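You operate a simulated robot arm through the tools that you are given. There is no shell and no other tool. Be economical: measure what you need, move in short steps, check, and stop when the job is done.

You are at the controls of a simulated robot arm. One attempt, no reset.

Task
The three jars stand in the wrong holes of the rack: put each into the hole with its name.

Only the result counts: the job must be done as asked and must still hold three seconds after the hand-in. Knocking over, shifting, dropping, spilling or breaking anything else fails it.

Robot
A 6-joint arm with a two-finger parallel gripper, fixed in place. Base frame: the origin is at the foot of the arm, x ahead of it, y to its left, z up; the work surface is at about z = 900. Readings come in mm, rad, newtons and seconds.
With the tool pointing down near the work surface it reaches from about 240 to 660 mm from the base axis. Its first joint turns from -1.152 to 1.152 rad. Payload 2.9 kg.
The TCP is the grasp point between the finger pads, 30 mm short of the fingertips. In the tool frame z runs along the fingers and y along their closing line. Largest opening 110 mm; finger width 20, thickness 10; the body of the gripper, 48 by 112 mm, starts 55 mm behind the TCP.
Orientation is told as [roll, pitch, yaw] about the base's x, y, z axes, in that order, counted from this pose: with the fingers straight down and closing along the base's y, the tool's x points along the base's -x, its y along +y and its z along -z.

Tools
- The arm moves only by the tool step_arm. Its argument "commands" is a list of rows, each a list of 7 numbers: the shift along the tool's x, y, z in mm, then the turn, a rotation vector about the tool's x, y, z in rad, then the finger opening in mm, from 0 to 110. In form: [[dx, dy, dz, ax, ay, az, claw], ...]. A call has 1 to 20 rows; each row is the pose to reach, as a shift and turn from the pose commanded when the call began, along the tool's axes at that moment. Each row takes 0.2 s and may step no farther than 50 mm and 0.15 rad from the row before; otherwise, or with a gripper value out of range, the whole call is refused. Where a pose cannot be reached the arm comes as near as it can. A force on the tool above 70 N (or 10 N above the force at the start of the call, whichever is more), or a blocked arm, ends the call early, and 0.2 s more pass. The fingers move at their own pace (about 108 mm/s each) and stop on an object; they squeeze with about 38 N. The grip force told is the motor's: it shows also when the fingers shut on nothing. Time passes only in rows, and 0.2 s behind the last, so rows that repeat a pose let the fingers close. It gives the time, the measured TCP pose, the force on the tool (base axes), the opening and the grip force at its end, in the units of the frame above (readings bear some noise), and new pictures: "pictures" is both (left out), scene, wrist or none.
- Cameras (640 x 400 px; columns grow to the right, rows downward): "scene" is fixed at [66.2, 416.7, 1409.4]; the picture's right is [-0.88, -0.48, 0.00], its down [-0.15, 0.27, -0.95] and it looks along [0.46, -0.83, -0.30] (base axes); focal length 324 px, centre (320, 200). "wrist" rides on the gripper at [-36, 0, -57] in the tool frame; the picture's right is [0.00, -1.00, 0.00], its down [0.97, 0.00, -0.24] and it looks along [0.24, 0.00, 0.97] (tool axes); focal length 218 px, centre (320, 200). There is no depth. A picture from a camera that has moved, and an enlarged one, comes with that camera's place and axes in the base frame and with its lens.
- zoom(camera, box): a new picture of the part [left, top, right, bottom] of that camera's present view, enlarged. It takes no simulated time.
- hand_in(): hands the job in; it is judged then, once.

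Go step by step. Nothing tells you positions but the pictures and the camera data: compare them with the known pose of the tool, close in by small moves and look again before you grip or let go. The budget is 120 turns and 170 pictures, counting those below and the enlarged ones. Unless the task says otherwise, let go and move clear before handing in, and close with one line.

The tools are called after "Emit:" as name(argument=value, ...) on one line, values as JSON. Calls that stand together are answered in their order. step_arm: Moves the arm, as the interface text tells. Its arguments: {"type":"object","properties":{"commands":{"type":"array"},"pictures":{"type":"string","enum":["both","scene","wrist","none"]}},"required":["commands"]} The other tools are called the same way: zoom (camera, box) takes an enlarged picture of a part of a camera's view; hand_in () hands the job in.

At the start:

```text
t: 0.0
tool_pos: [364.5, -181.6, 1227.0]
ee_rot: [0.0, 0.001, 0.001]
force: [1.6, 1.3, -0.4]
opening: 110.2
finger_force: 0.1
```

scene: 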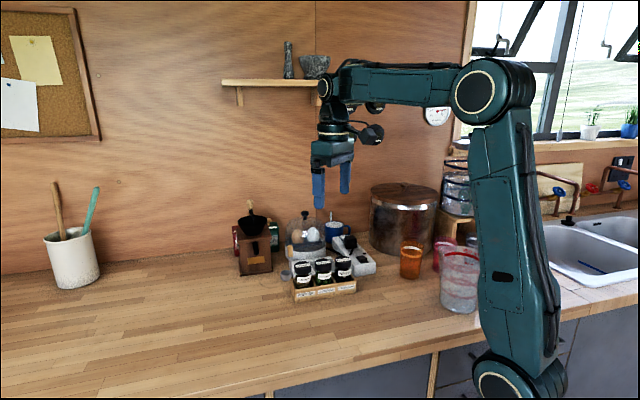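
wrist: 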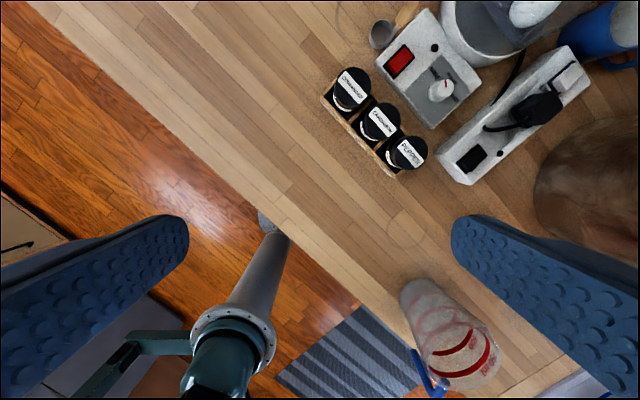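

I see a small rack with three jars near the middle of the counter; I'll zoom in to read labels on jars and rack.

Emit:
zoom(camera="scene", box=[270, 240, 380, 310])

Emit:
zoom(camera="wrist", box=[300, 50, 460, 190])

```text
5.71 times, centred on (325, 275) of scene
camera zoom: at [66.2, 416.7, 1409.4], right [-0.88, -0.48, 0.0], down [-0.15, 0.27, -0.95], along [0.46, -0.83, -0.3], focal length 1854 px, centre (291, -229)
```

zoom: 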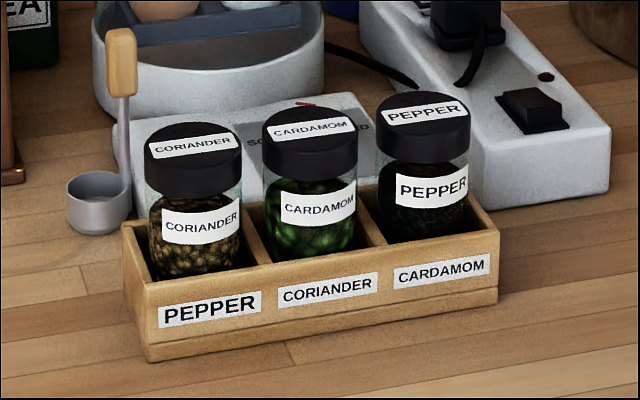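

```text
2.86 times, centred on (380, 120) of wrist
camera zoom: at [402.9, -181.8, 1283.4], right [0.0, -1.0, 0.0], down [-0.97, 0.0, 0.24], along [-0.24, 0.0, -0.97], focal length 624 px, centre (149, 429)
```

zoom: 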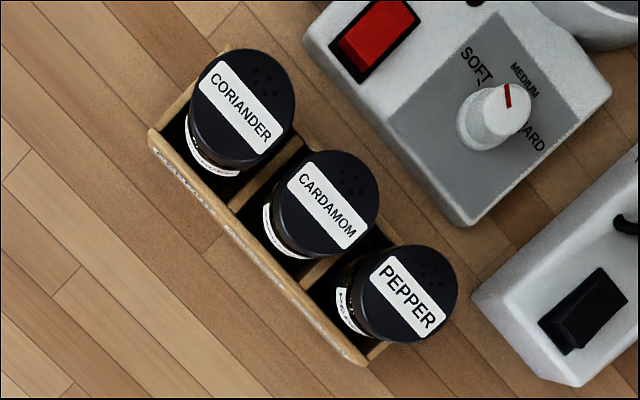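

The jars are coriander, cardamom and pepper, standing in the holes PEPPER, CORIANDER and CARDAMOM. By triangulation the lids are at about (476,-225), (435,-262) and (396,-303), with tops at z≈987. I'll park coriander on the table first, so I'm moving above it now with a 45° yaw, to grip across the row.

Emit:
step_arm(commands=[[-18.6, -7.2, 20, 0, 0, -0.131, 80], [-37.2, -14.4, 40, 0, 0, -0.262, 80], [-55.8, -21.6, 60, 0, 0, -0.393, 80], [-74.4, -28.8, 80, 0, 0, -0.524, 80], [-93, -36, 100, 0, 0, -0.655, 80], [-111.5, -43.4, 117, 0, 0, -0.785, 80], [-111.5, -43.4, 117, 0, 0, -0.785, 80]])

```text
t: 1.6
tool_pos: [477.2, -225.4, 1110.9]
ee_rot: [-0.001, -0.001, 0.785]
force: [-0.2, -0.5, -0.2]
opening: 80.1
finger_force: 0.0
camera wrist: at [503.4, -199.3, 1166.5], right [0.71, -0.71, 0.0], down [-0.69, -0.69, 0.24], along [-0.17, -0.17, -0.97], focal length 218 px, centre (320, 200)
```

scene: 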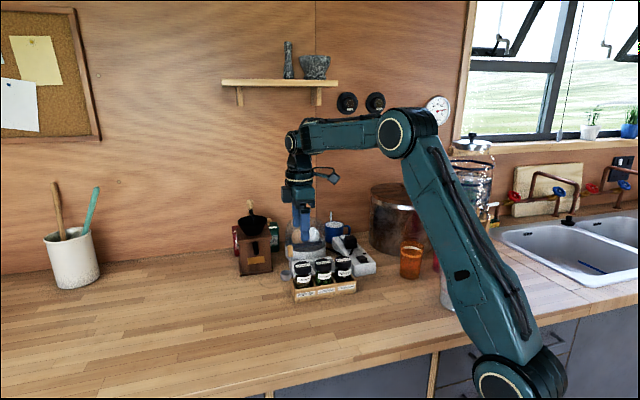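
wrist: 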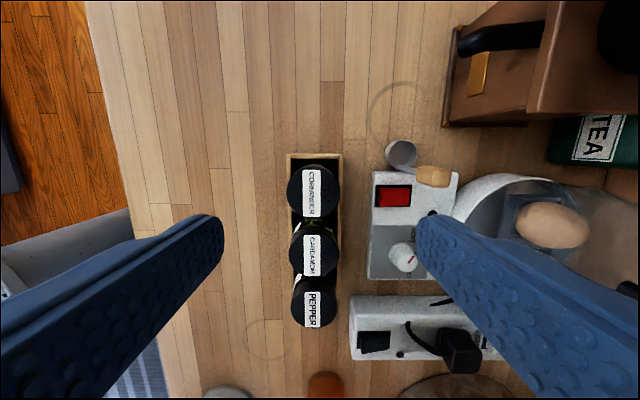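

The rack now lines up with the image columns, and the coriander jar is slightly left of the finger centre. I'll zoom to refine this.

Emit:
zoom(camera="wrist", box=[240, 140, 400, 340])

Emit:
zoom(camera="scene", box=[270, 240, 380, 310])

```text
2.00 times, centred on (320, 240) of wrist
camera zoom: at [503.4, -199.3, 1166.5], right [0.71, -0.71, 0.0], down [-0.69, -0.69, 0.24], along [-0.17, -0.17, -0.97], focal length 436 px, centre (320, 120)
```

zoom: 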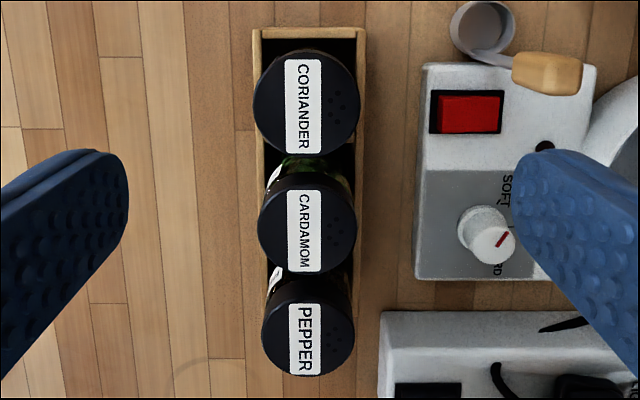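

```text
5.71 times, centred on (325, 275) of scene
camera zoom: at [66.2, 416.7, 1409.4], right [-0.88, -0.48, 0.0], down [-0.15, 0.27, -0.95], along [0.46, -0.83, -0.3], focal length 1854 px, centre (291, -229)
```

zoom: 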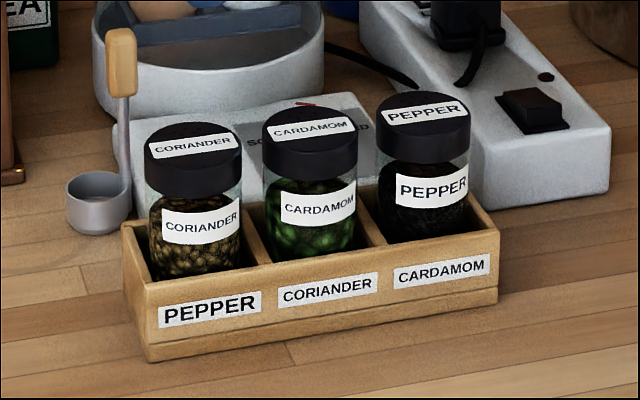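

Refined in the tool frame, the coriander jar is at (+1,+5.5), with spacing of about 57 mm along tool x, and the row is square to the tool. I'll centre over it and come part way down, then check.

Emit:
step_arm(commands=[[1.1, 5.5, 30, 0, 0, 0, 64], [1.1, 5.5, 60, 0, 0, 0, 64], [1.1, 5.5, 80, 0, 0, 0, 64], [1.1, 5.5, 80, 0, 0, 0, 64]])

Emit:
zoom(camera="scene", box=[270, 210, 380, 310])

```text
t: 2.6
tool_pos: [472.2, -222.2, 1028.7]
ee_rot: [0.0, 0.0, 0.786]
force: [0.2, -0.1, 0.6]
opening: 64.0
finger_force: 0.1
camera wrist: at [499.6, -196.3, 1085.8], right [0.71, -0.71, 0.0], down [-0.69, -0.69, 0.24], along [-0.17, -0.17, -0.97], focal length 218 px, centre (320, 200)
```

scene: 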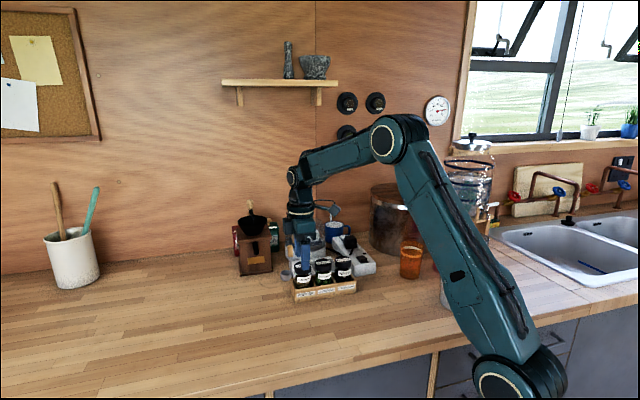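
wrist: 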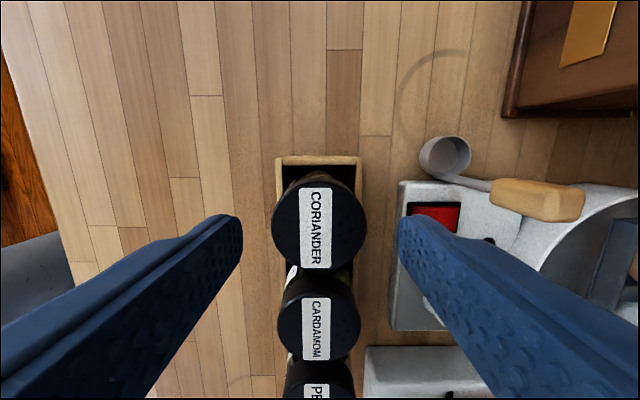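

```text
4.00 times, centred on (325, 260) of scene
camera zoom: at [66.2, 416.7, 1409.4], right [-0.88, -0.48, 0.0], down [-0.15, 0.27, -0.95], along [0.46, -0.83, -0.3], focal length 1298 px, centre (300, -40)
```

zoom: 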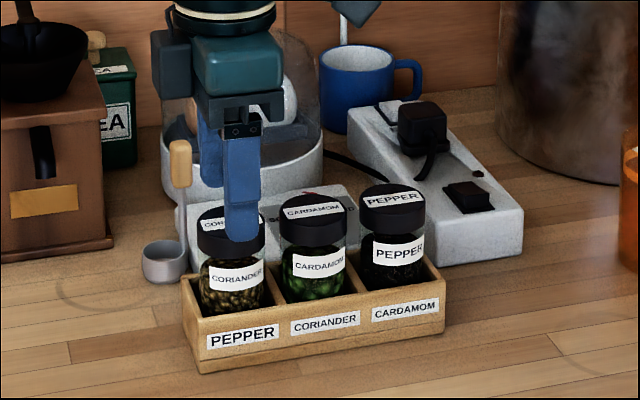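

The jar is centred between the fingers, and its lid top is at z≈986. I'm lowering to z≈978 and closing.

Emit:
step_arm(commands=[[0, 0, 20, 0, 0, 0, 64], [0, 0, 38, 0, 0, 0, 64], [0, 0, 50, 0, 0, 0, 64], [0, 0, 50, 0, 0, 0, 64], [0, 0, 50, 0, 0, 0, 30], [0, 0, 50, 0, 0, 0, 30], [0, 0, 50, 0, 0, 0, 30]])

Emit:
zoom(camera="scene", box=[270, 210, 380, 310])

```text
t: 4.2
tool_pos: [471.6, -221.9, 979.7]
ee_rot: [-0.001, -0.001, 0.786]
force: [-0.2, -0.6, -0.9]
opening: 43.2
finger_force: 37.7
camera wrist: at [499.6, -196.5, 1036.1], right [0.71, -0.71, 0.0], down [-0.69, -0.69, 0.24], along [-0.17, -0.17, -0.97], focal length 218 px, centre (320, 200)
```

scene: 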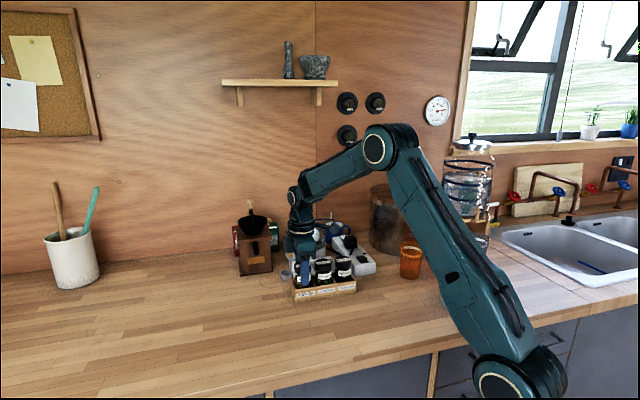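
wrist: 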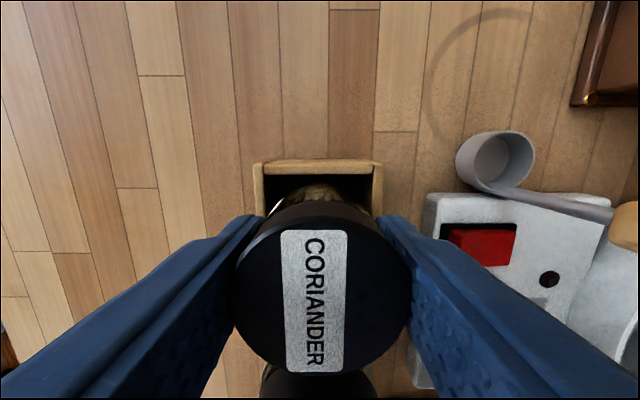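

```text
4.00 times, centred on (325, 260) of scene
camera zoom: at [66.2, 416.7, 1409.4], right [-0.88, -0.48, 0.0], down [-0.15, 0.27, -0.95], along [0.46, -0.83, -0.3], focal length 1298 px, centre (300, -40)
```

zoom: 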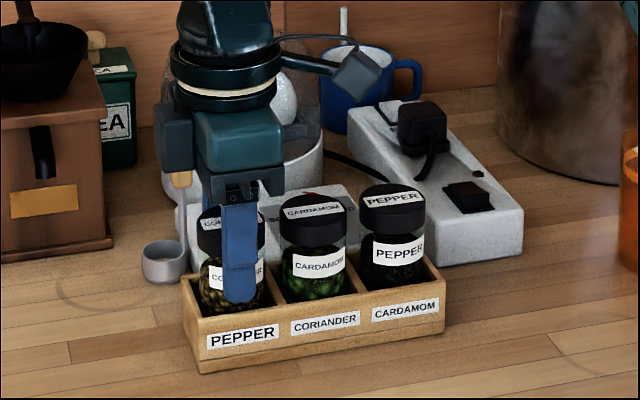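

The lid is held at 43 mm opening. I'm lifting it straight up and checking.

Emit:
step_arm(commands=[[0, 0, -10, 0, 0, 0, 30], [0, 0, -30, 0, 0, 0, 30], [0, 0, -60, 0, 0, 0, 30], [0, 0, -90, 0, 0, 0, 30], [0, 0, -90, 0, 0, 0, 30]])

Emit:
zoom(camera="scene", box=[270, 210, 380, 310])

```text
t: 5.4
tool_pos: [472.1, -221.1, 1071.5]
ee_rot: [-0.001, -0.001, 0.786]
force: [0.2, 0.0, -1.1]
opening: 43.3
finger_force: 38.1
camera wrist: at [499.4, -196.2, 1127.0], right [0.71, -0.71, 0.0], down [-0.69, -0.69, 0.24], along [-0.17, -0.17, -0.97], focal length 218 px, centre (320, 200)
```

scene: 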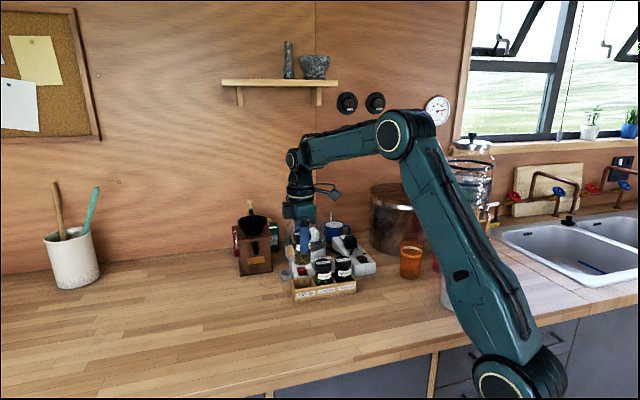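
wrist: 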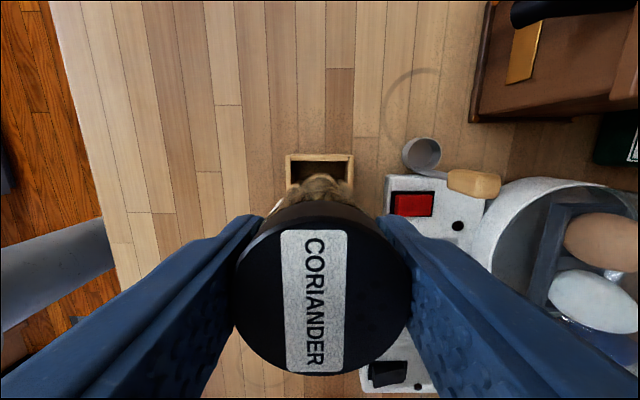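

```text
4.00 times, centred on (325, 260) of scene
camera zoom: at [66.2, 416.7, 1409.4], right [-0.88, -0.48, 0.0], down [-0.15, 0.27, -0.95], along [0.46, -0.83, -0.3], focal length 1298 px, centre (300, -40)
```

zoom: 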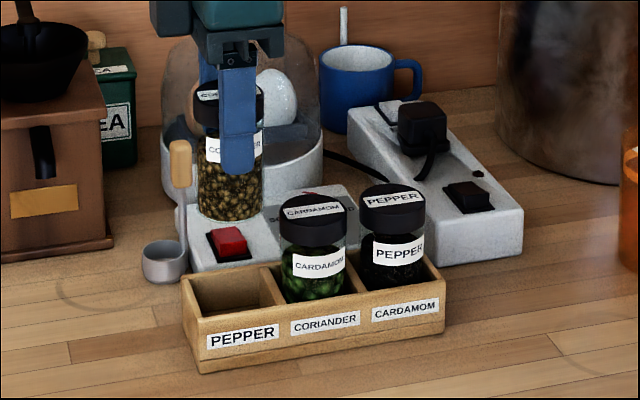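

The jar came out cleanly. I'm moving it 100 mm to the front of the rack and lowering it close to the table.

Emit:
step_arm(commands=[[0, 34, 0, 0, 0, 0, 30], [0, 68, 0, 0, 0, 0, 30], [0, 100, 0, 0, 0, 0, 30], [0, 100, 30, 0, 0, 0, 30], [0, 100, 60, 0, 0, 0, 30], [0, 100, 80, 0, 0, 0, 30], [0, 100, 88, 0, 0, 0, 30], [0, 100, 88, 0, 0, 0, 30]])

Emit:
zoom(camera="scene", box=[250, 220, 380, 320])

```text
t: 7.2
tool_pos: [400.2, -150.2, 981.0]
ee_rot: [-0.001, 0.002, 0.786]
force: [0.2, -0.3, -0.7]
opening: 43.2
finger_force: 37.9
camera wrist: at [428.0, -125.8, 1037.9], right [0.71, -0.71, 0.0], down [-0.69, -0.69, 0.24], along [-0.17, -0.17, -0.97], focal length 218 px, centre (320, 200)
```

scene: 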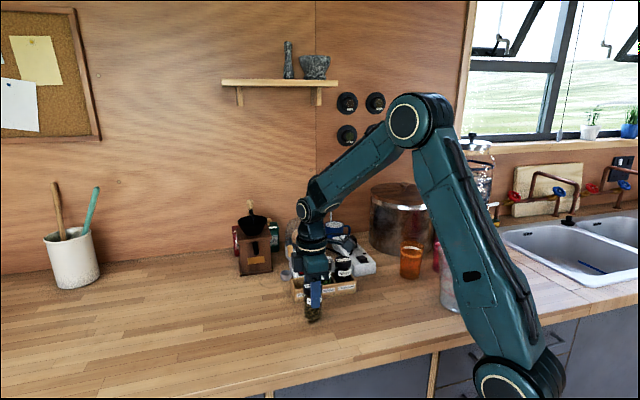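
wrist: 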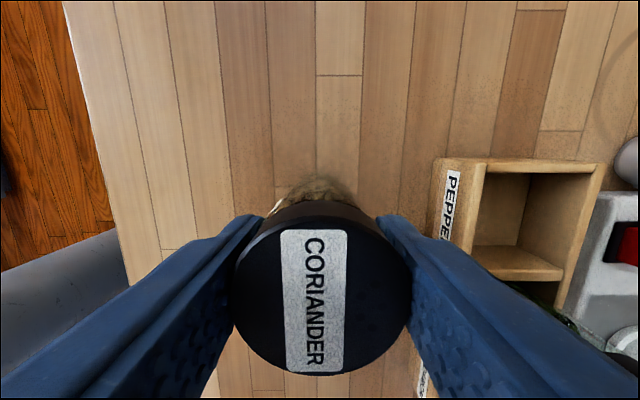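

```text
4.00 times, centred on (315, 270) of scene
camera zoom: at [66.2, 416.7, 1409.4], right [-0.88, -0.48, 0.0], down [-0.15, 0.27, -0.95], along [0.46, -0.83, -0.3], focal length 1298 px, centre (340, -80)
```

zoom: 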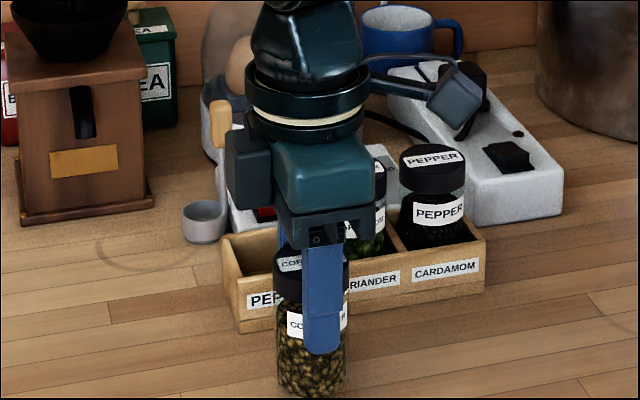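

The jar hangs a few mm above the bare table. I'll lower it in small steps and watch the force.

Emit:
step_arm(commands=[[0, 0, 1, 0, 0, 0, 30], [0, 0, 2, 0, 0, 0, 30], [0, 0, 3, 0, 0, 0, 30]], pictures="none")

```text
t: 8.0
tool_pos: [401.0, -151.6, 979.3]
ee_rot: [0.001, 0.0, 0.785]
force: [1.0, 0.2, -1.7]
opening: 43.3
finger_force: 38.3
```

Emit:
step_arm(commands=[[0, 0, 1, 0, 0, 0, 30], [0, 0, 2, 0, 0, 0, 30], [0, 0, 2, 0, 0, 0, 30]], pictures="none")

```text
t: 8.8
tool_pos: [401.7, -150.3, 976.8]
ee_rot: [-0.001, 0.001, 0.786]
force: [-0.3, 0.3, -0.9]
opening: 43.3
finger_force: 38.0
```

No contact yet, so I'm still lowering.

Emit:
step_arm(commands=[[0, 0, 1, 0, 0, 0, 30], [0, 0, 2, 0, 0, 0, 30], [0, 0, 2, 0, 0, 0, 30]], pictures="scene")

Emit:
zoom(camera="scene", box=[290, 270, 340, 330])

```text
t: 9.6
tool_pos: [400.6, -151.3, 975.4]
ee_rot: [0.001, 0.0, 0.785]
force: [0.2, 0.2, -0.9]
opening: 43.2
finger_force: 38.3
```

scene: 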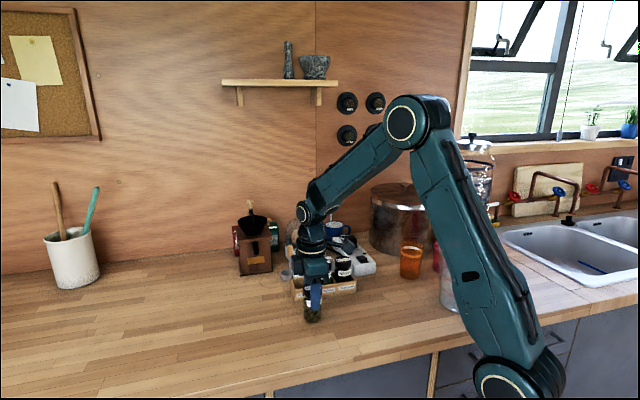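

```text
6.67 times, centred on (315, 300) of scene
camera zoom: at [66.2, 416.7, 1409.4], right [-0.88, -0.48, 0.0], down [-0.15, 0.27, -0.95], along [0.46, -0.83, -0.3], focal length 2163 px, centre (353, -467)
```

zoom: 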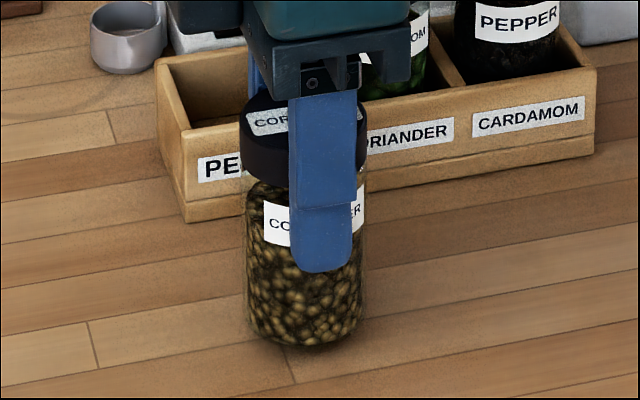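

The jar looks very near the table. I'll continue in small steps.

Emit:
step_arm(commands=[[0, 0, 1, 0, 0, 0, 30], [0, 0, 2, 0, 0, 0, 30], [0, 0, 2, 0, 0, 0, 30]], pictures="none")

```text
t: 10.4
tool_pos: [401.4, -152.9, 973.3]
ee_rot: [-0.001, 0.0, 0.786]
force: [0.7, 0.4, -0.9]
opening: 43.0
finger_force: 37.8
```

Emit:
step_arm(commands=[[0, 0, 1, 0, 0, 0, 30], [0, 0, 2, 0, 0, 0, 30], [0, 0, 2, 0, 0, 0, 30]], pictures="none")

```text
t: 11.2
tool_pos: [401.7, -150.8, 971.0]
ee_rot: [-0.001, -0.001, 0.786]
force: [-0.5, -0.5, -0.9]
opening: 43.4
finger_force: 38.2
```

Emit:
step_arm(commands=[[0, 0, 1, 0, 0, 0, 30], [0, 0, 2, 0, 0, 0, 30], [0, 0, 2, 0, 0, 0, 30]], pictures="scene")

Emit:
zoom(camera="scene", box=[290, 270, 340, 330])

```text
t: 12.0
tool_pos: [399.5, -150.3, 968.9]
ee_rot: [-0.001, -0.001, 0.785]
force: [-2.7, 1.4, 7.4]
opening: 43.1
finger_force: 38.4
```

scene: 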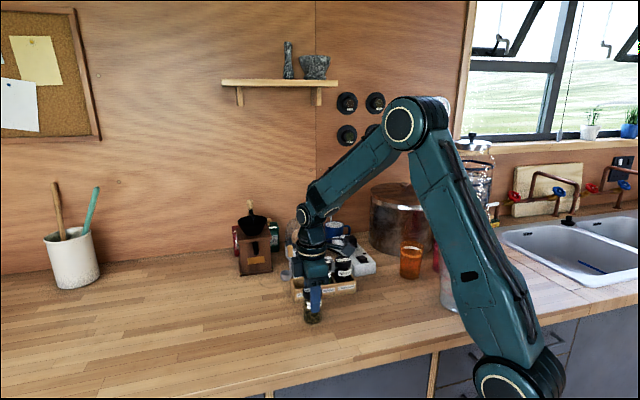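

```text
6.67 times, centred on (315, 300) of scene
camera zoom: at [66.0, 416.8, 1409.4], right [-0.88, -0.48, 0.0], down [-0.15, 0.27, -0.95], along [0.46, -0.83, -0.3], focal length 2163 px, centre (353, -467)
```

zoom: 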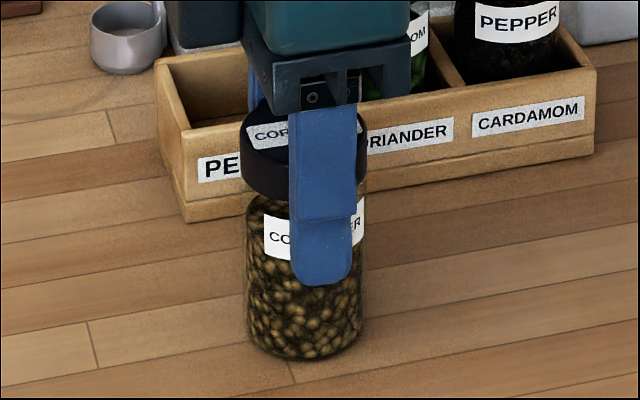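

The jar touched the table at z≈969 with about 8 N. I'm releasing it, rising, and moving above the pepper jar.

Emit:
step_arm(commands=[[0, 0, 0, 0, 0, 0, 50], [0, 0, 0, 0, 0, 0, 66], [0, 0, 0, 0, 0, 0, 66], [0, 0, -20, 0, 0, 0, 66], [0, 0, -60, 0, 0, 0, 66], [0, 0, -106, 0, 0, 0, 66]])

```text
t: 13.4
tool_pos: [400.3, -152.7, 1075.4]
ee_rot: [0.0, -0.002, 0.786]
force: [-0.9, -0.5, 0.3]
opening: 66.4
finger_force: 0.1
camera wrist: at [427.9, -125.7, 1132.4], right [0.71, -0.71, 0.0], down [-0.69, -0.69, 0.24], along [-0.17, -0.17, -0.97], focal length 218 px, centre (320, 200)
```

scene: 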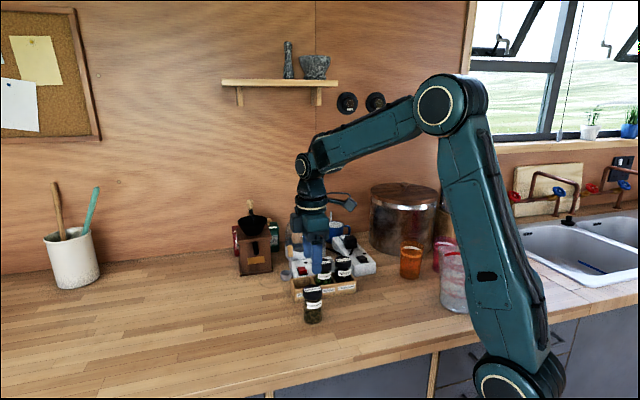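
wrist: 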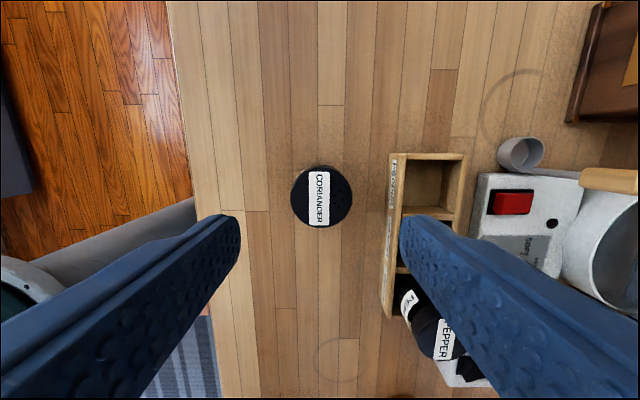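

The coriander jar stands upright on the table. I'm moving above the pepper jar.

Emit:
step_arm(commands=[[38, -33, 0, 0, 0, 0, 66], [76, -66, 0, 0, 0, 0, 66], [113, -100, 0, 0, 0, 0, 66], [113, -100, 0, 0, 0, 0, 66]], pictures="wrist")

Emit:
zoom(camera="wrist", box=[240, 40, 400, 240])

```text
refused: row 1 steps farther than a row can; nothing moved
```

```text
2.00 times, centred on (320, 140) of wrist
camera zoom: at [427.9, -125.7, 1132.4], right [0.71, -0.71, 0.0], down [-0.69, -0.69, 0.24], along [-0.17, -0.17, -0.97], focal length 436 px, centre (320, 320)
```

zoom: 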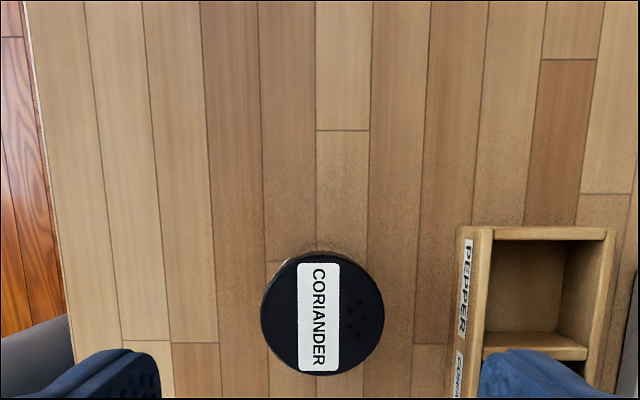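

The first row was too long, so I'm repeating the move in smaller steps.

Emit:
step_arm(commands=[[28, -25, 0, 0, 0, 0, 66], [56, -50, 0, 0, 0, 0, 66], [85, -75, 0, 0, 0, 0, 66], [113, -100, 0, 0, 0, 0, 66], [113, -100, 0, 0, 0, 0, 66]], pictures="wrist")

Emit:
zoom(camera="wrist", box=[240, 40, 400, 240])

```text
t: 14.6
tool_pos: [390.0, -301.1, 1075.4]
ee_rot: [0.0, 0.0, 0.785]
force: [-0.2, 0.2, 0.4]
opening: 66.2
finger_force: 0.1
camera wrist: at [418.3, -276.0, 1131.5], right [0.71, -0.71, 0.0], down [-0.69, -0.69, 0.24], along [-0.17, -0.17, -0.97], focal length 218 px, centre (320, 200)
```

wrist: 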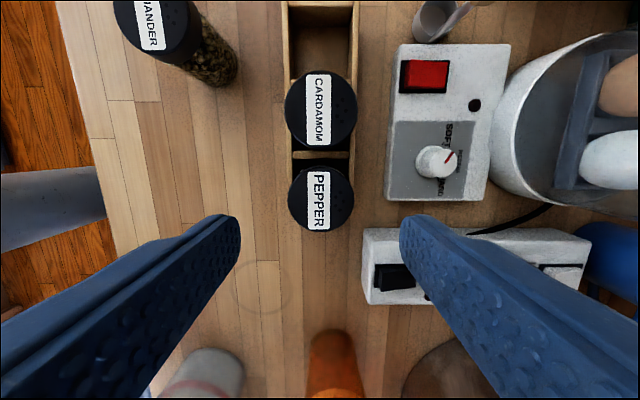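

```text
2.00 times, centred on (320, 140) of wrist
camera zoom: at [418.3, -276.0, 1131.5], right [0.71, -0.71, 0.0], down [-0.69, -0.69, 0.24], along [-0.17, -0.17, -0.97], focal length 436 px, centre (320, 320)
```

zoom: 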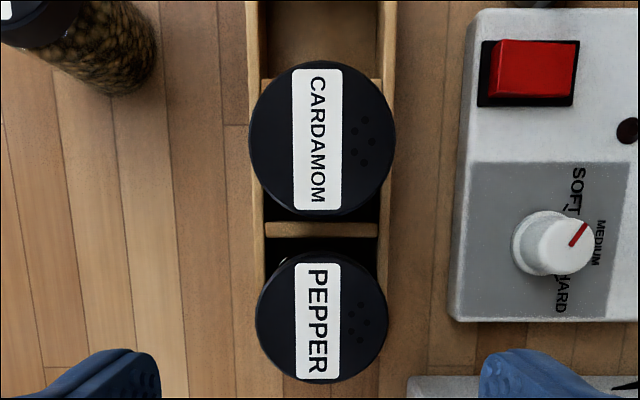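

The pepper jar is within about 1.5 mm of centre. I'll correct that, descend to z≈980 and grip.

Emit:
step_arm(commands=[[-1.5, -0.5, 30, 0, 0, 0, 66], [-1.5, -0.5, 60, 0, 0, 0, 66], [-1.5, -0.5, 80, 0, 0, 0, 66], [-1.5, -0.5, 95, 0, 0, 0, 66], [-1.5, -0.5, 95, 0, 0, 0, 66], [-1.5, -0.5, 95, 0, 0, 0, 30], [-1.5, -0.5, 95, 0, 0, 0, 30], [-1.5, -0.5, 95, 0, 0, 0, 30]])

Emit:
zoom(camera="scene", box=[270, 230, 380, 330])

```text
t: 16.4
tool_pos: [394.2, -300.1, 980.4]
ee_rot: [0.0, -0.002, 0.786]
force: [-0.6, -0.1, -0.6]
opening: 43.5
finger_force: 38.1
camera wrist: at [420.9, -275.2, 1036.3], right [0.71, -0.71, 0.0], down [-0.69, -0.69, 0.24], along [-0.17, -0.17, -0.97], focal length 218 px, centre (320, 200)
```

scene: 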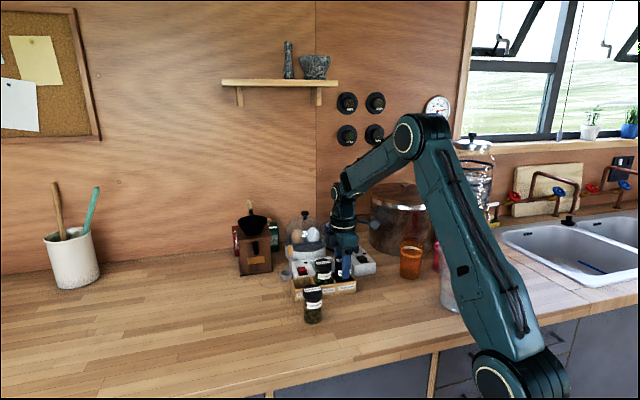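
wrist: 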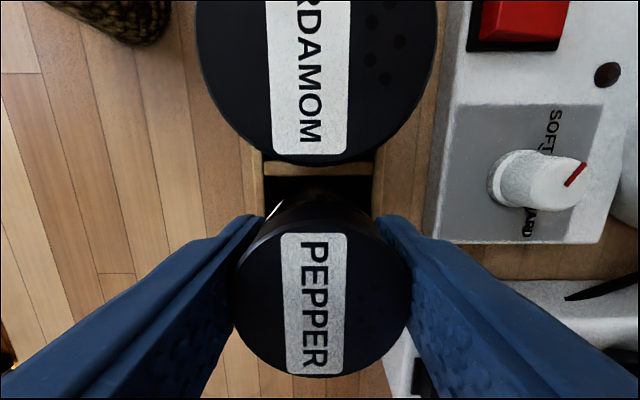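

```text
4.00 times, centred on (325, 280) of scene
camera zoom: at [66.2, 416.7, 1409.4], right [-0.88, -0.48, 0.0], down [-0.15, 0.27, -0.95], along [0.46, -0.83, -0.3], focal length 1298 px, centre (300, -120)
```

zoom: 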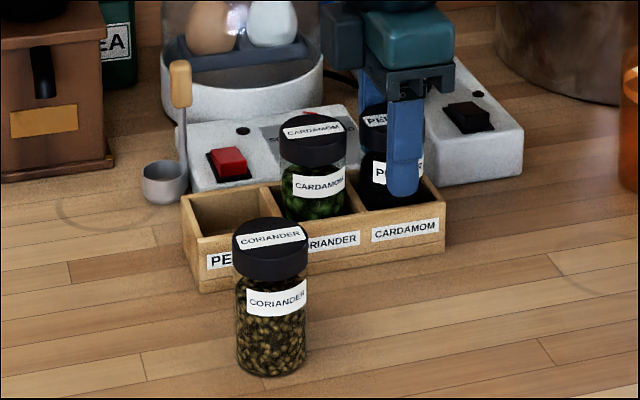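

The pepper jar is gripped. I'm lifting it over the cardamom jar and bringing it above the PEPPER hole, high.

Emit:
step_arm(commands=[[0, 0, -10, 0, 0, 0, 30], [0, 0, -40, 0, 0, 0, 30], [0, 0, -80, 0, 0, 0, 30], [0, 0, -115, 0, 0, 0, 30], [-38, 0, -115, 0, 0, 0, 30], [-76, 0, -115, 0, 0, 0, 30], [-112, 0, -115, 0, 0, 0, 30], [-112, 0, -115, 0, 0, 0, 30], [-112, 0, -90, 0, 0, 0, 30], [-112, 0, -60, 0, 0, 0, 30], [-112, 0, -50, 0, 0, 0, 30], [-112, 0, -50, 0, 0, 0, 30]])

Emit:
zoom(camera="scene", box=[270, 230, 380, 330])

Emit:
zoom(camera="wrist", box=[220, 100, 420, 225])

```text
t: 19.0
tool_pos: [472.6, -222.8, 1029.4]
ee_rot: [0.0, -0.002, 0.784]
force: [0.2, 0.2, -0.4]
opening: 43.3
finger_force: 37.9
camera wrist: at [500.1, -197.2, 1086.1], right [0.71, -0.71, 0.0], down [-0.69, -0.69, 0.24], along [-0.17, -0.17, -0.97], focal length 218 px, centre (320, 200)
```

scene: 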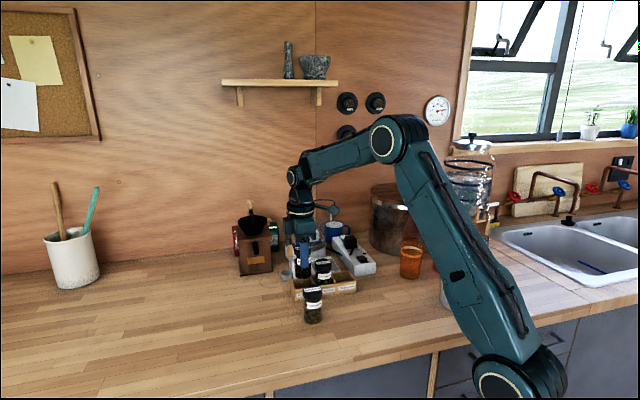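
wrist: 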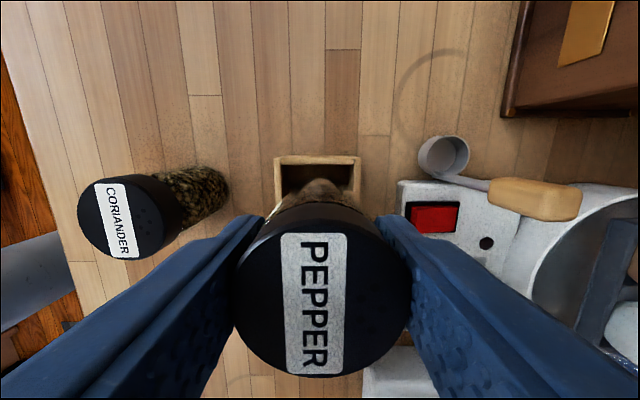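

```text
4.00 times, centred on (325, 280) of scene
camera zoom: at [66.2, 416.7, 1409.4], right [-0.88, -0.48, 0.0], down [-0.15, 0.27, -0.95], along [0.46, -0.83, -0.3], focal length 1298 px, centre (300, -120)
```

zoom: 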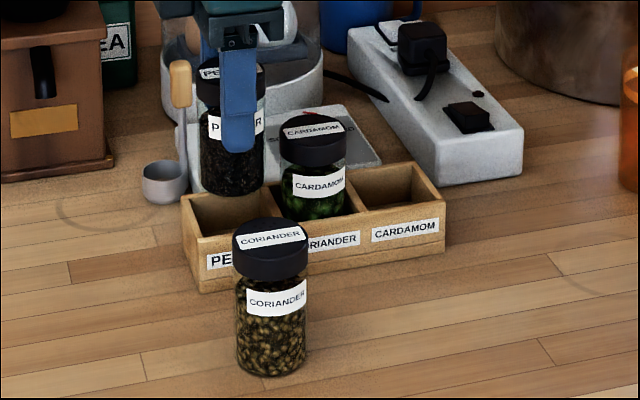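

```text
3.20 times, centred on (320, 162) of wrist
camera zoom: at [500.1, -197.2, 1086.1], right [0.71, -0.71, 0.0], down [-0.69, -0.69, 0.24], along [-0.17, -0.17, -0.97], focal length 698 px, centre (320, 320)
```

zoom: 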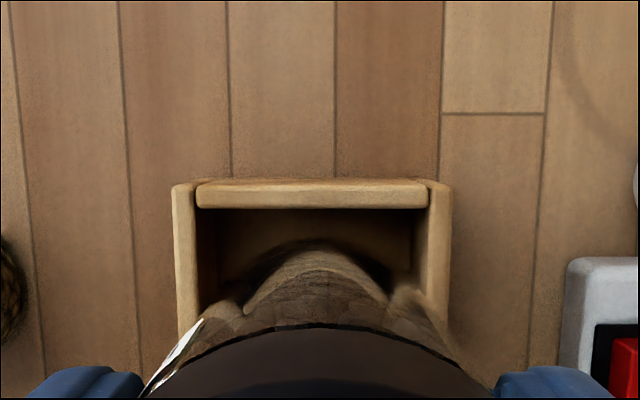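

The pepper jar is above the PEPPER hole, and the hole centre is about 1 mm toward tool +y. I'll adjust and lower into the hole.

Emit:
step_arm(commands=[[0.7, 1.2, 0, 0, 0, 0, 30], [0.7, 1.2, 15, 0, 0, 0, 30], [0.7, 1.2, 25, 0, 0, 0, 30], [0.7, 1.2, 35, 0, 0, 0, 30], [0.7, 1.2, 43, 0, 0, 0, 30], [0.7, 1.2, 47, 0, 0, 0, 30], [0.7, 1.2, 47, 0, 0, 0, 30]])

Emit:
zoom(camera="scene", box=[270, 230, 380, 330])

```text
t: 20.6
tool_pos: [471.0, -220.4, 983.4]
ee_rot: [-0.001, 0.001, 0.785]
force: [0.5, 0.6, -1.3]
opening: 43.2
finger_force: 38.5
camera wrist: at [498.5, -196.0, 1039.3], right [0.71, -0.71, 0.0], down [-0.69, -0.69, 0.24], along [-0.17, -0.17, -0.97], focal length 218 px, centre (320, 200)
```

scene: 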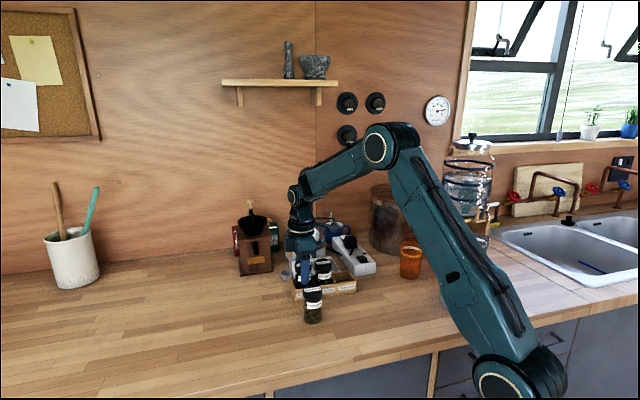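
wrist: 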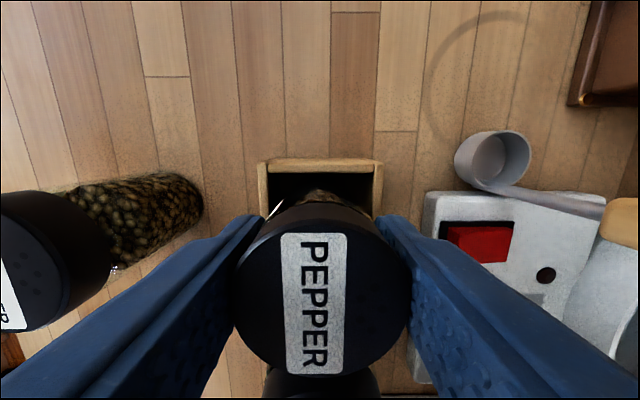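

```text
4.00 times, centred on (325, 280) of scene
camera zoom: at [66.2, 416.7, 1409.4], right [-0.88, -0.48, 0.0], down [-0.15, 0.27, -0.95], along [0.46, -0.83, -0.3], focal length 1298 px, centre (300, -120)
```

zoom: 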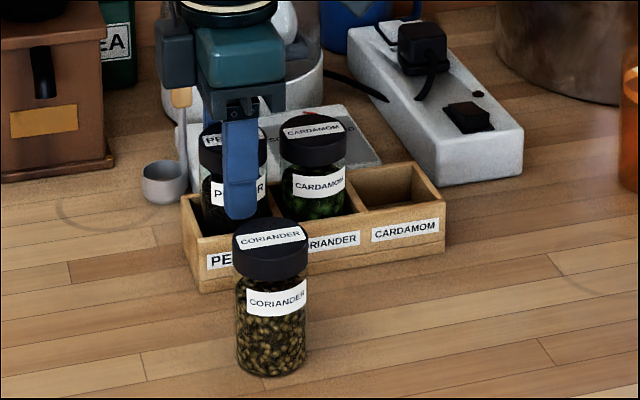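

The jar is in the hole and about 3 mm off the floor. I'm lowering it the last bit.

Emit:
step_arm(commands=[[0, 0, 1, 0, 0, 0, 30], [0, 0, 2, 0, 0, 0, 30], [0, 0, 3, 0, 0, 0, 30], [0, 0, 3, 0, 0, 0, 30]], pictures="none")

```text
t: 21.6
tool_pos: [471.6, -220.0, 978.9]
ee_rot: [0.0, 0.001, 0.785]
force: [-0.4, 0.7, -1.1]
opening: 43.2
finger_force: 38.3
```

Emit:
step_arm(commands=[[0, 0, 0.5, 0, 0, 0, 30], [0, 0, 1, 0, 0, 0, 30], [0, 0, 1, 0, 0, 0, 30]], pictures="none")

```text
t: 22.4
tool_pos: [471.0, -221.4, 979.9]
ee_rot: [-0.001, 0.0, 0.786]
force: [-1.4, 0.6, 6.1]
opening: 43.2
finger_force: 37.9
```

It touched the floor with about 7 N. I'm releasing, rising, and moving above the cardamom jar.

Emit:
step_arm(commands=[[0, 0, 0, 0, 0, 0, 50], [0, 0, 0, 0, 0, 0, 66], [0, 0, 0, 0, 0, 0, 66], [0, 0, -20, 0, 0, 0, 66], [0, 0, -60, 0, 0, 0, 66], [0, 0, -96, 0, 0, 0, 66], [27, -0.7, -96, 0, 0, 0, 66], [54.5, -1.3, -96, 0, 0, 0, 66], [54.5, -1.3, -96, 0, 0, 0, 66]])

Emit:
zoom(camera="wrist", box=[240, 90, 400, 290])

Emit:
zoom(camera="scene", box=[270, 230, 380, 330])

```text
t: 24.4
tool_pos: [434.7, -261.2, 1075.2]
ee_rot: [-0.002, -0.001, 0.786]
force: [-0.1, 0.1, 0.5]
opening: 66.0
finger_force: 0.1
camera wrist: at [461.0, -236.5, 1131.9], right [0.71, -0.71, 0.0], down [-0.69, -0.69, 0.24], along [-0.17, -0.17, -0.97], focal length 218 px, centre (320, 200)
```

scene: 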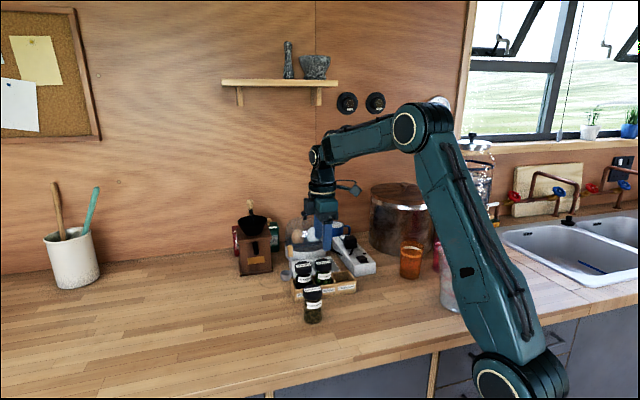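
wrist: 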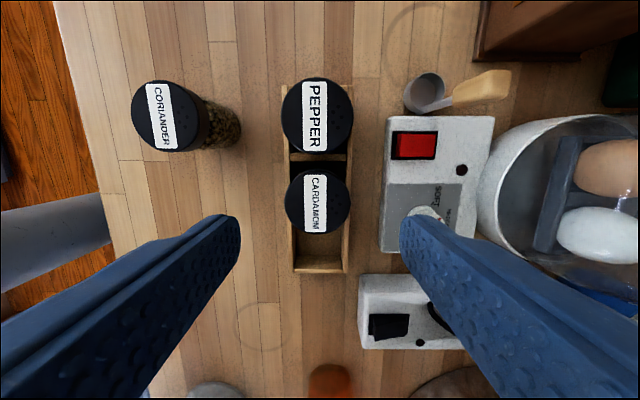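

```text
2.00 times, centred on (320, 190) of wrist
camera zoom: at [461.0, -236.5, 1131.9], right [0.71, -0.71, 0.0], down [-0.69, -0.69, 0.24], along [-0.17, -0.17, -0.97], focal length 436 px, centre (320, 220)
```

zoom: 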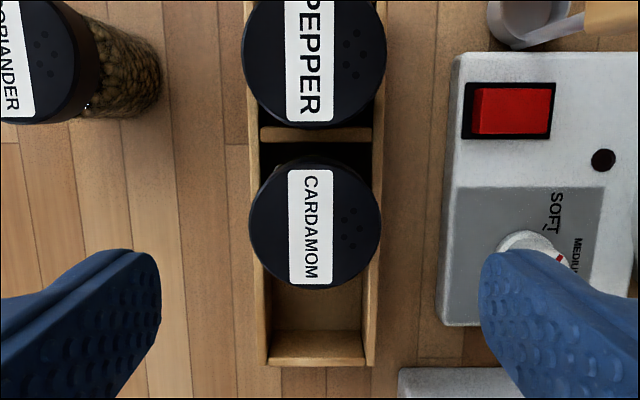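

```text
4.00 times, centred on (325, 280) of scene
camera zoom: at [66.2, 416.7, 1409.4], right [-0.88, -0.48, 0.0], down [-0.15, 0.27, -0.95], along [0.46, -0.83, -0.3], focal length 1298 px, centre (300, -120)
```

zoom: 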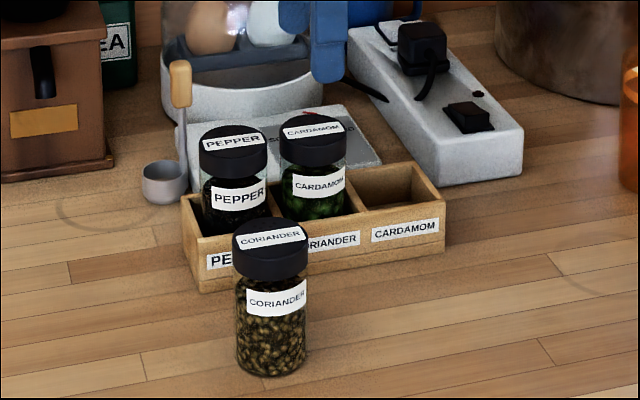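

Pepper stands in its hole. The cardamom lid is about (+1,+2) mm off centre, so I'll correct, descend and grip.

Emit:
step_arm(commands=[[1.2, 1.7, 30, 0, 0, 0, 66], [1.2, 1.7, 60, 0, 0, 0, 66], [1.2, 1.7, 80, 0, 0, 0, 66], [1.2, 1.7, 95, 0, 0, 0, 66], [1.2, 1.7, 95, 0, 0, 0, 66], [1.2, 1.7, 95, 0, 0, 0, 30], [1.2, 1.7, 95, 0, 0, 0, 30], [1.2, 1.7, 95, 0, 0, 0, 30]])

Emit:
zoom(camera="scene", box=[270, 230, 380, 330])

```text
t: 26.2
tool_pos: [432.0, -260.5, 980.7]
ee_rot: [0.001, 0.001, 0.787]
force: [-0.5, -0.4, 0.1]
opening: 43.4
finger_force: 38.3
camera wrist: at [459.2, -235.3, 1036.6], right [0.71, -0.71, 0.0], down [-0.69, -0.69, 0.24], along [-0.17, -0.17, -0.97], focal length 218 px, centre (320, 200)
```

scene: 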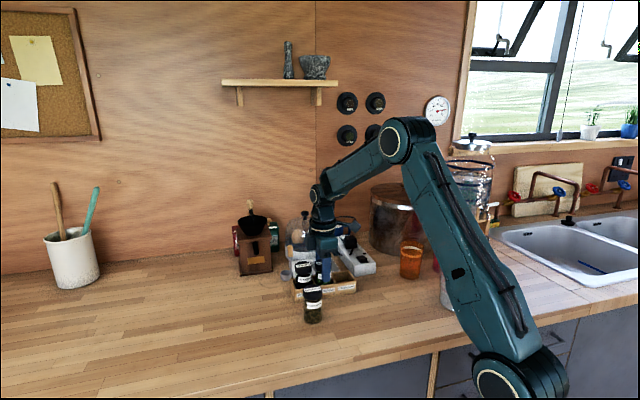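
wrist: 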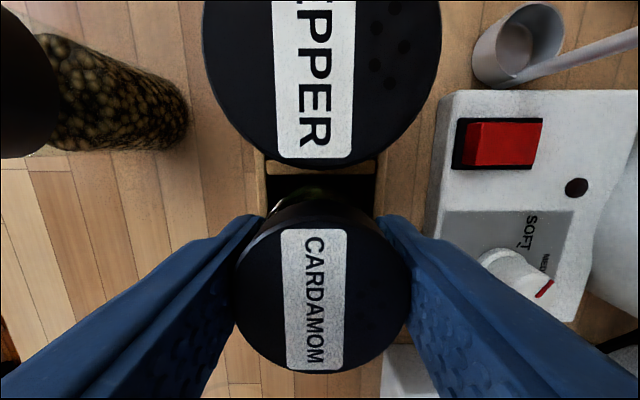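

```text
4.00 times, centred on (325, 280) of scene
camera zoom: at [66.2, 416.7, 1409.4], right [-0.88, -0.48, 0.0], down [-0.15, 0.27, -0.95], along [0.46, -0.83, -0.3], focal length 1298 px, centre (300, -120)
```

zoom: 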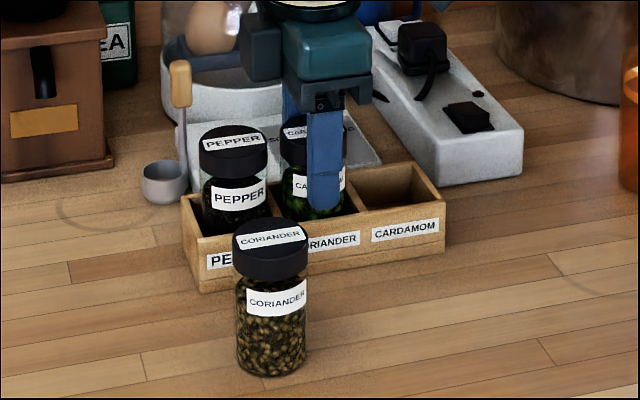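

The cardamom jar is gripped. I'm lifting and moving one hole along, to CARDAMOM.

Emit:
step_arm(commands=[[0, 0, -10, 0, 0, 0, 30], [0, 0, -40, 0, 0, 0, 30], [0, 0, -75, 0, 0, 0, 30], [28, 0, -75, 0, 0, 0, 30], [56.3, 0, -75, 0, 0, 0, 30], [56.3, 0, -60, 0, 0, 0, 30], [56.3, 0, -50, 0, 0, 0, 30], [56.3, 0, -50, 0, 0, 0, 30]])

Emit:
zoom(camera="scene", box=[270, 230, 380, 330])

Emit:
zoom(camera="wrist", box=[220, 100, 420, 225])

```text
t: 28.0
tool_pos: [392.0, -299.6, 1030.6]
ee_rot: [-0.001, 0.001, 0.787]
force: [-0.1, 0.4, -1.4]
opening: 43.4
finger_force: 37.7
camera wrist: at [419.7, -274.9, 1086.5], right [0.71, -0.71, 0.0], down [-0.69, -0.69, 0.24], along [-0.17, -0.17, -0.97], focal length 218 px, centre (320, 200)
```

scene: 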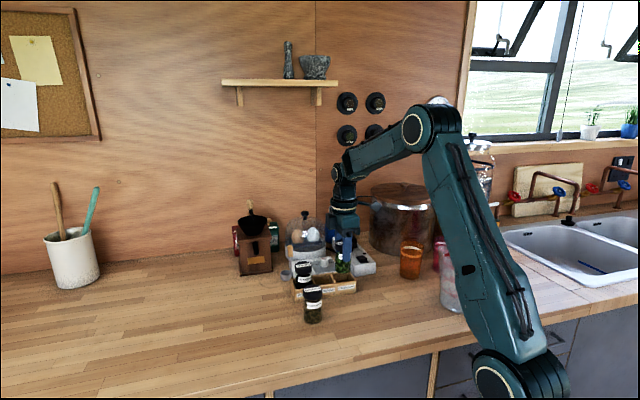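
wrist: 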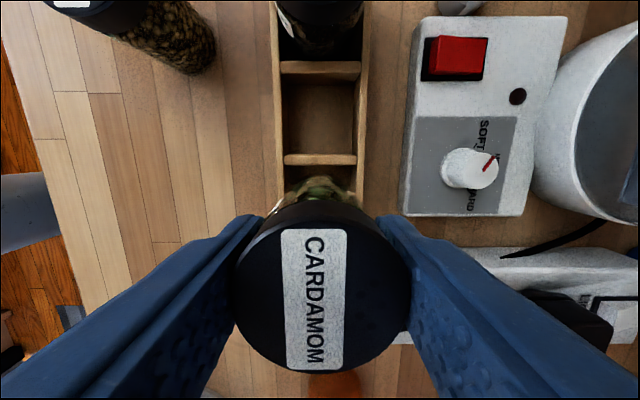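

```text
4.00 times, centred on (325, 280) of scene
camera zoom: at [66.2, 416.7, 1409.4], right [-0.88, -0.48, 0.0], down [-0.15, 0.27, -0.95], along [0.46, -0.83, -0.3], focal length 1298 px, centre (300, -120)
```

zoom: 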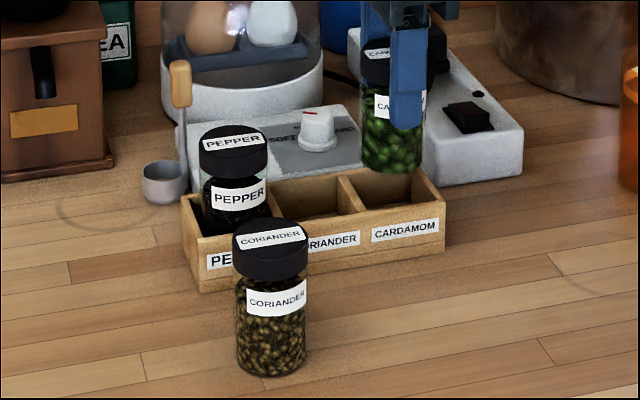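

```text
3.20 times, centred on (320, 162) of wrist
camera zoom: at [419.7, -274.9, 1086.5], right [0.71, -0.71, 0.0], down [-0.69, -0.69, 0.24], along [-0.17, -0.17, -0.97], focal length 698 px, centre (320, 320)
```

zoom: 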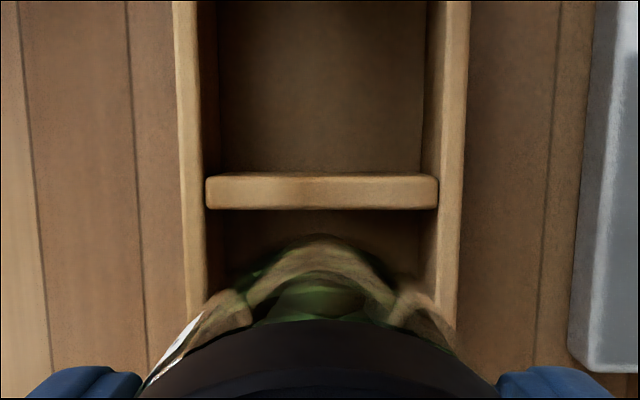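

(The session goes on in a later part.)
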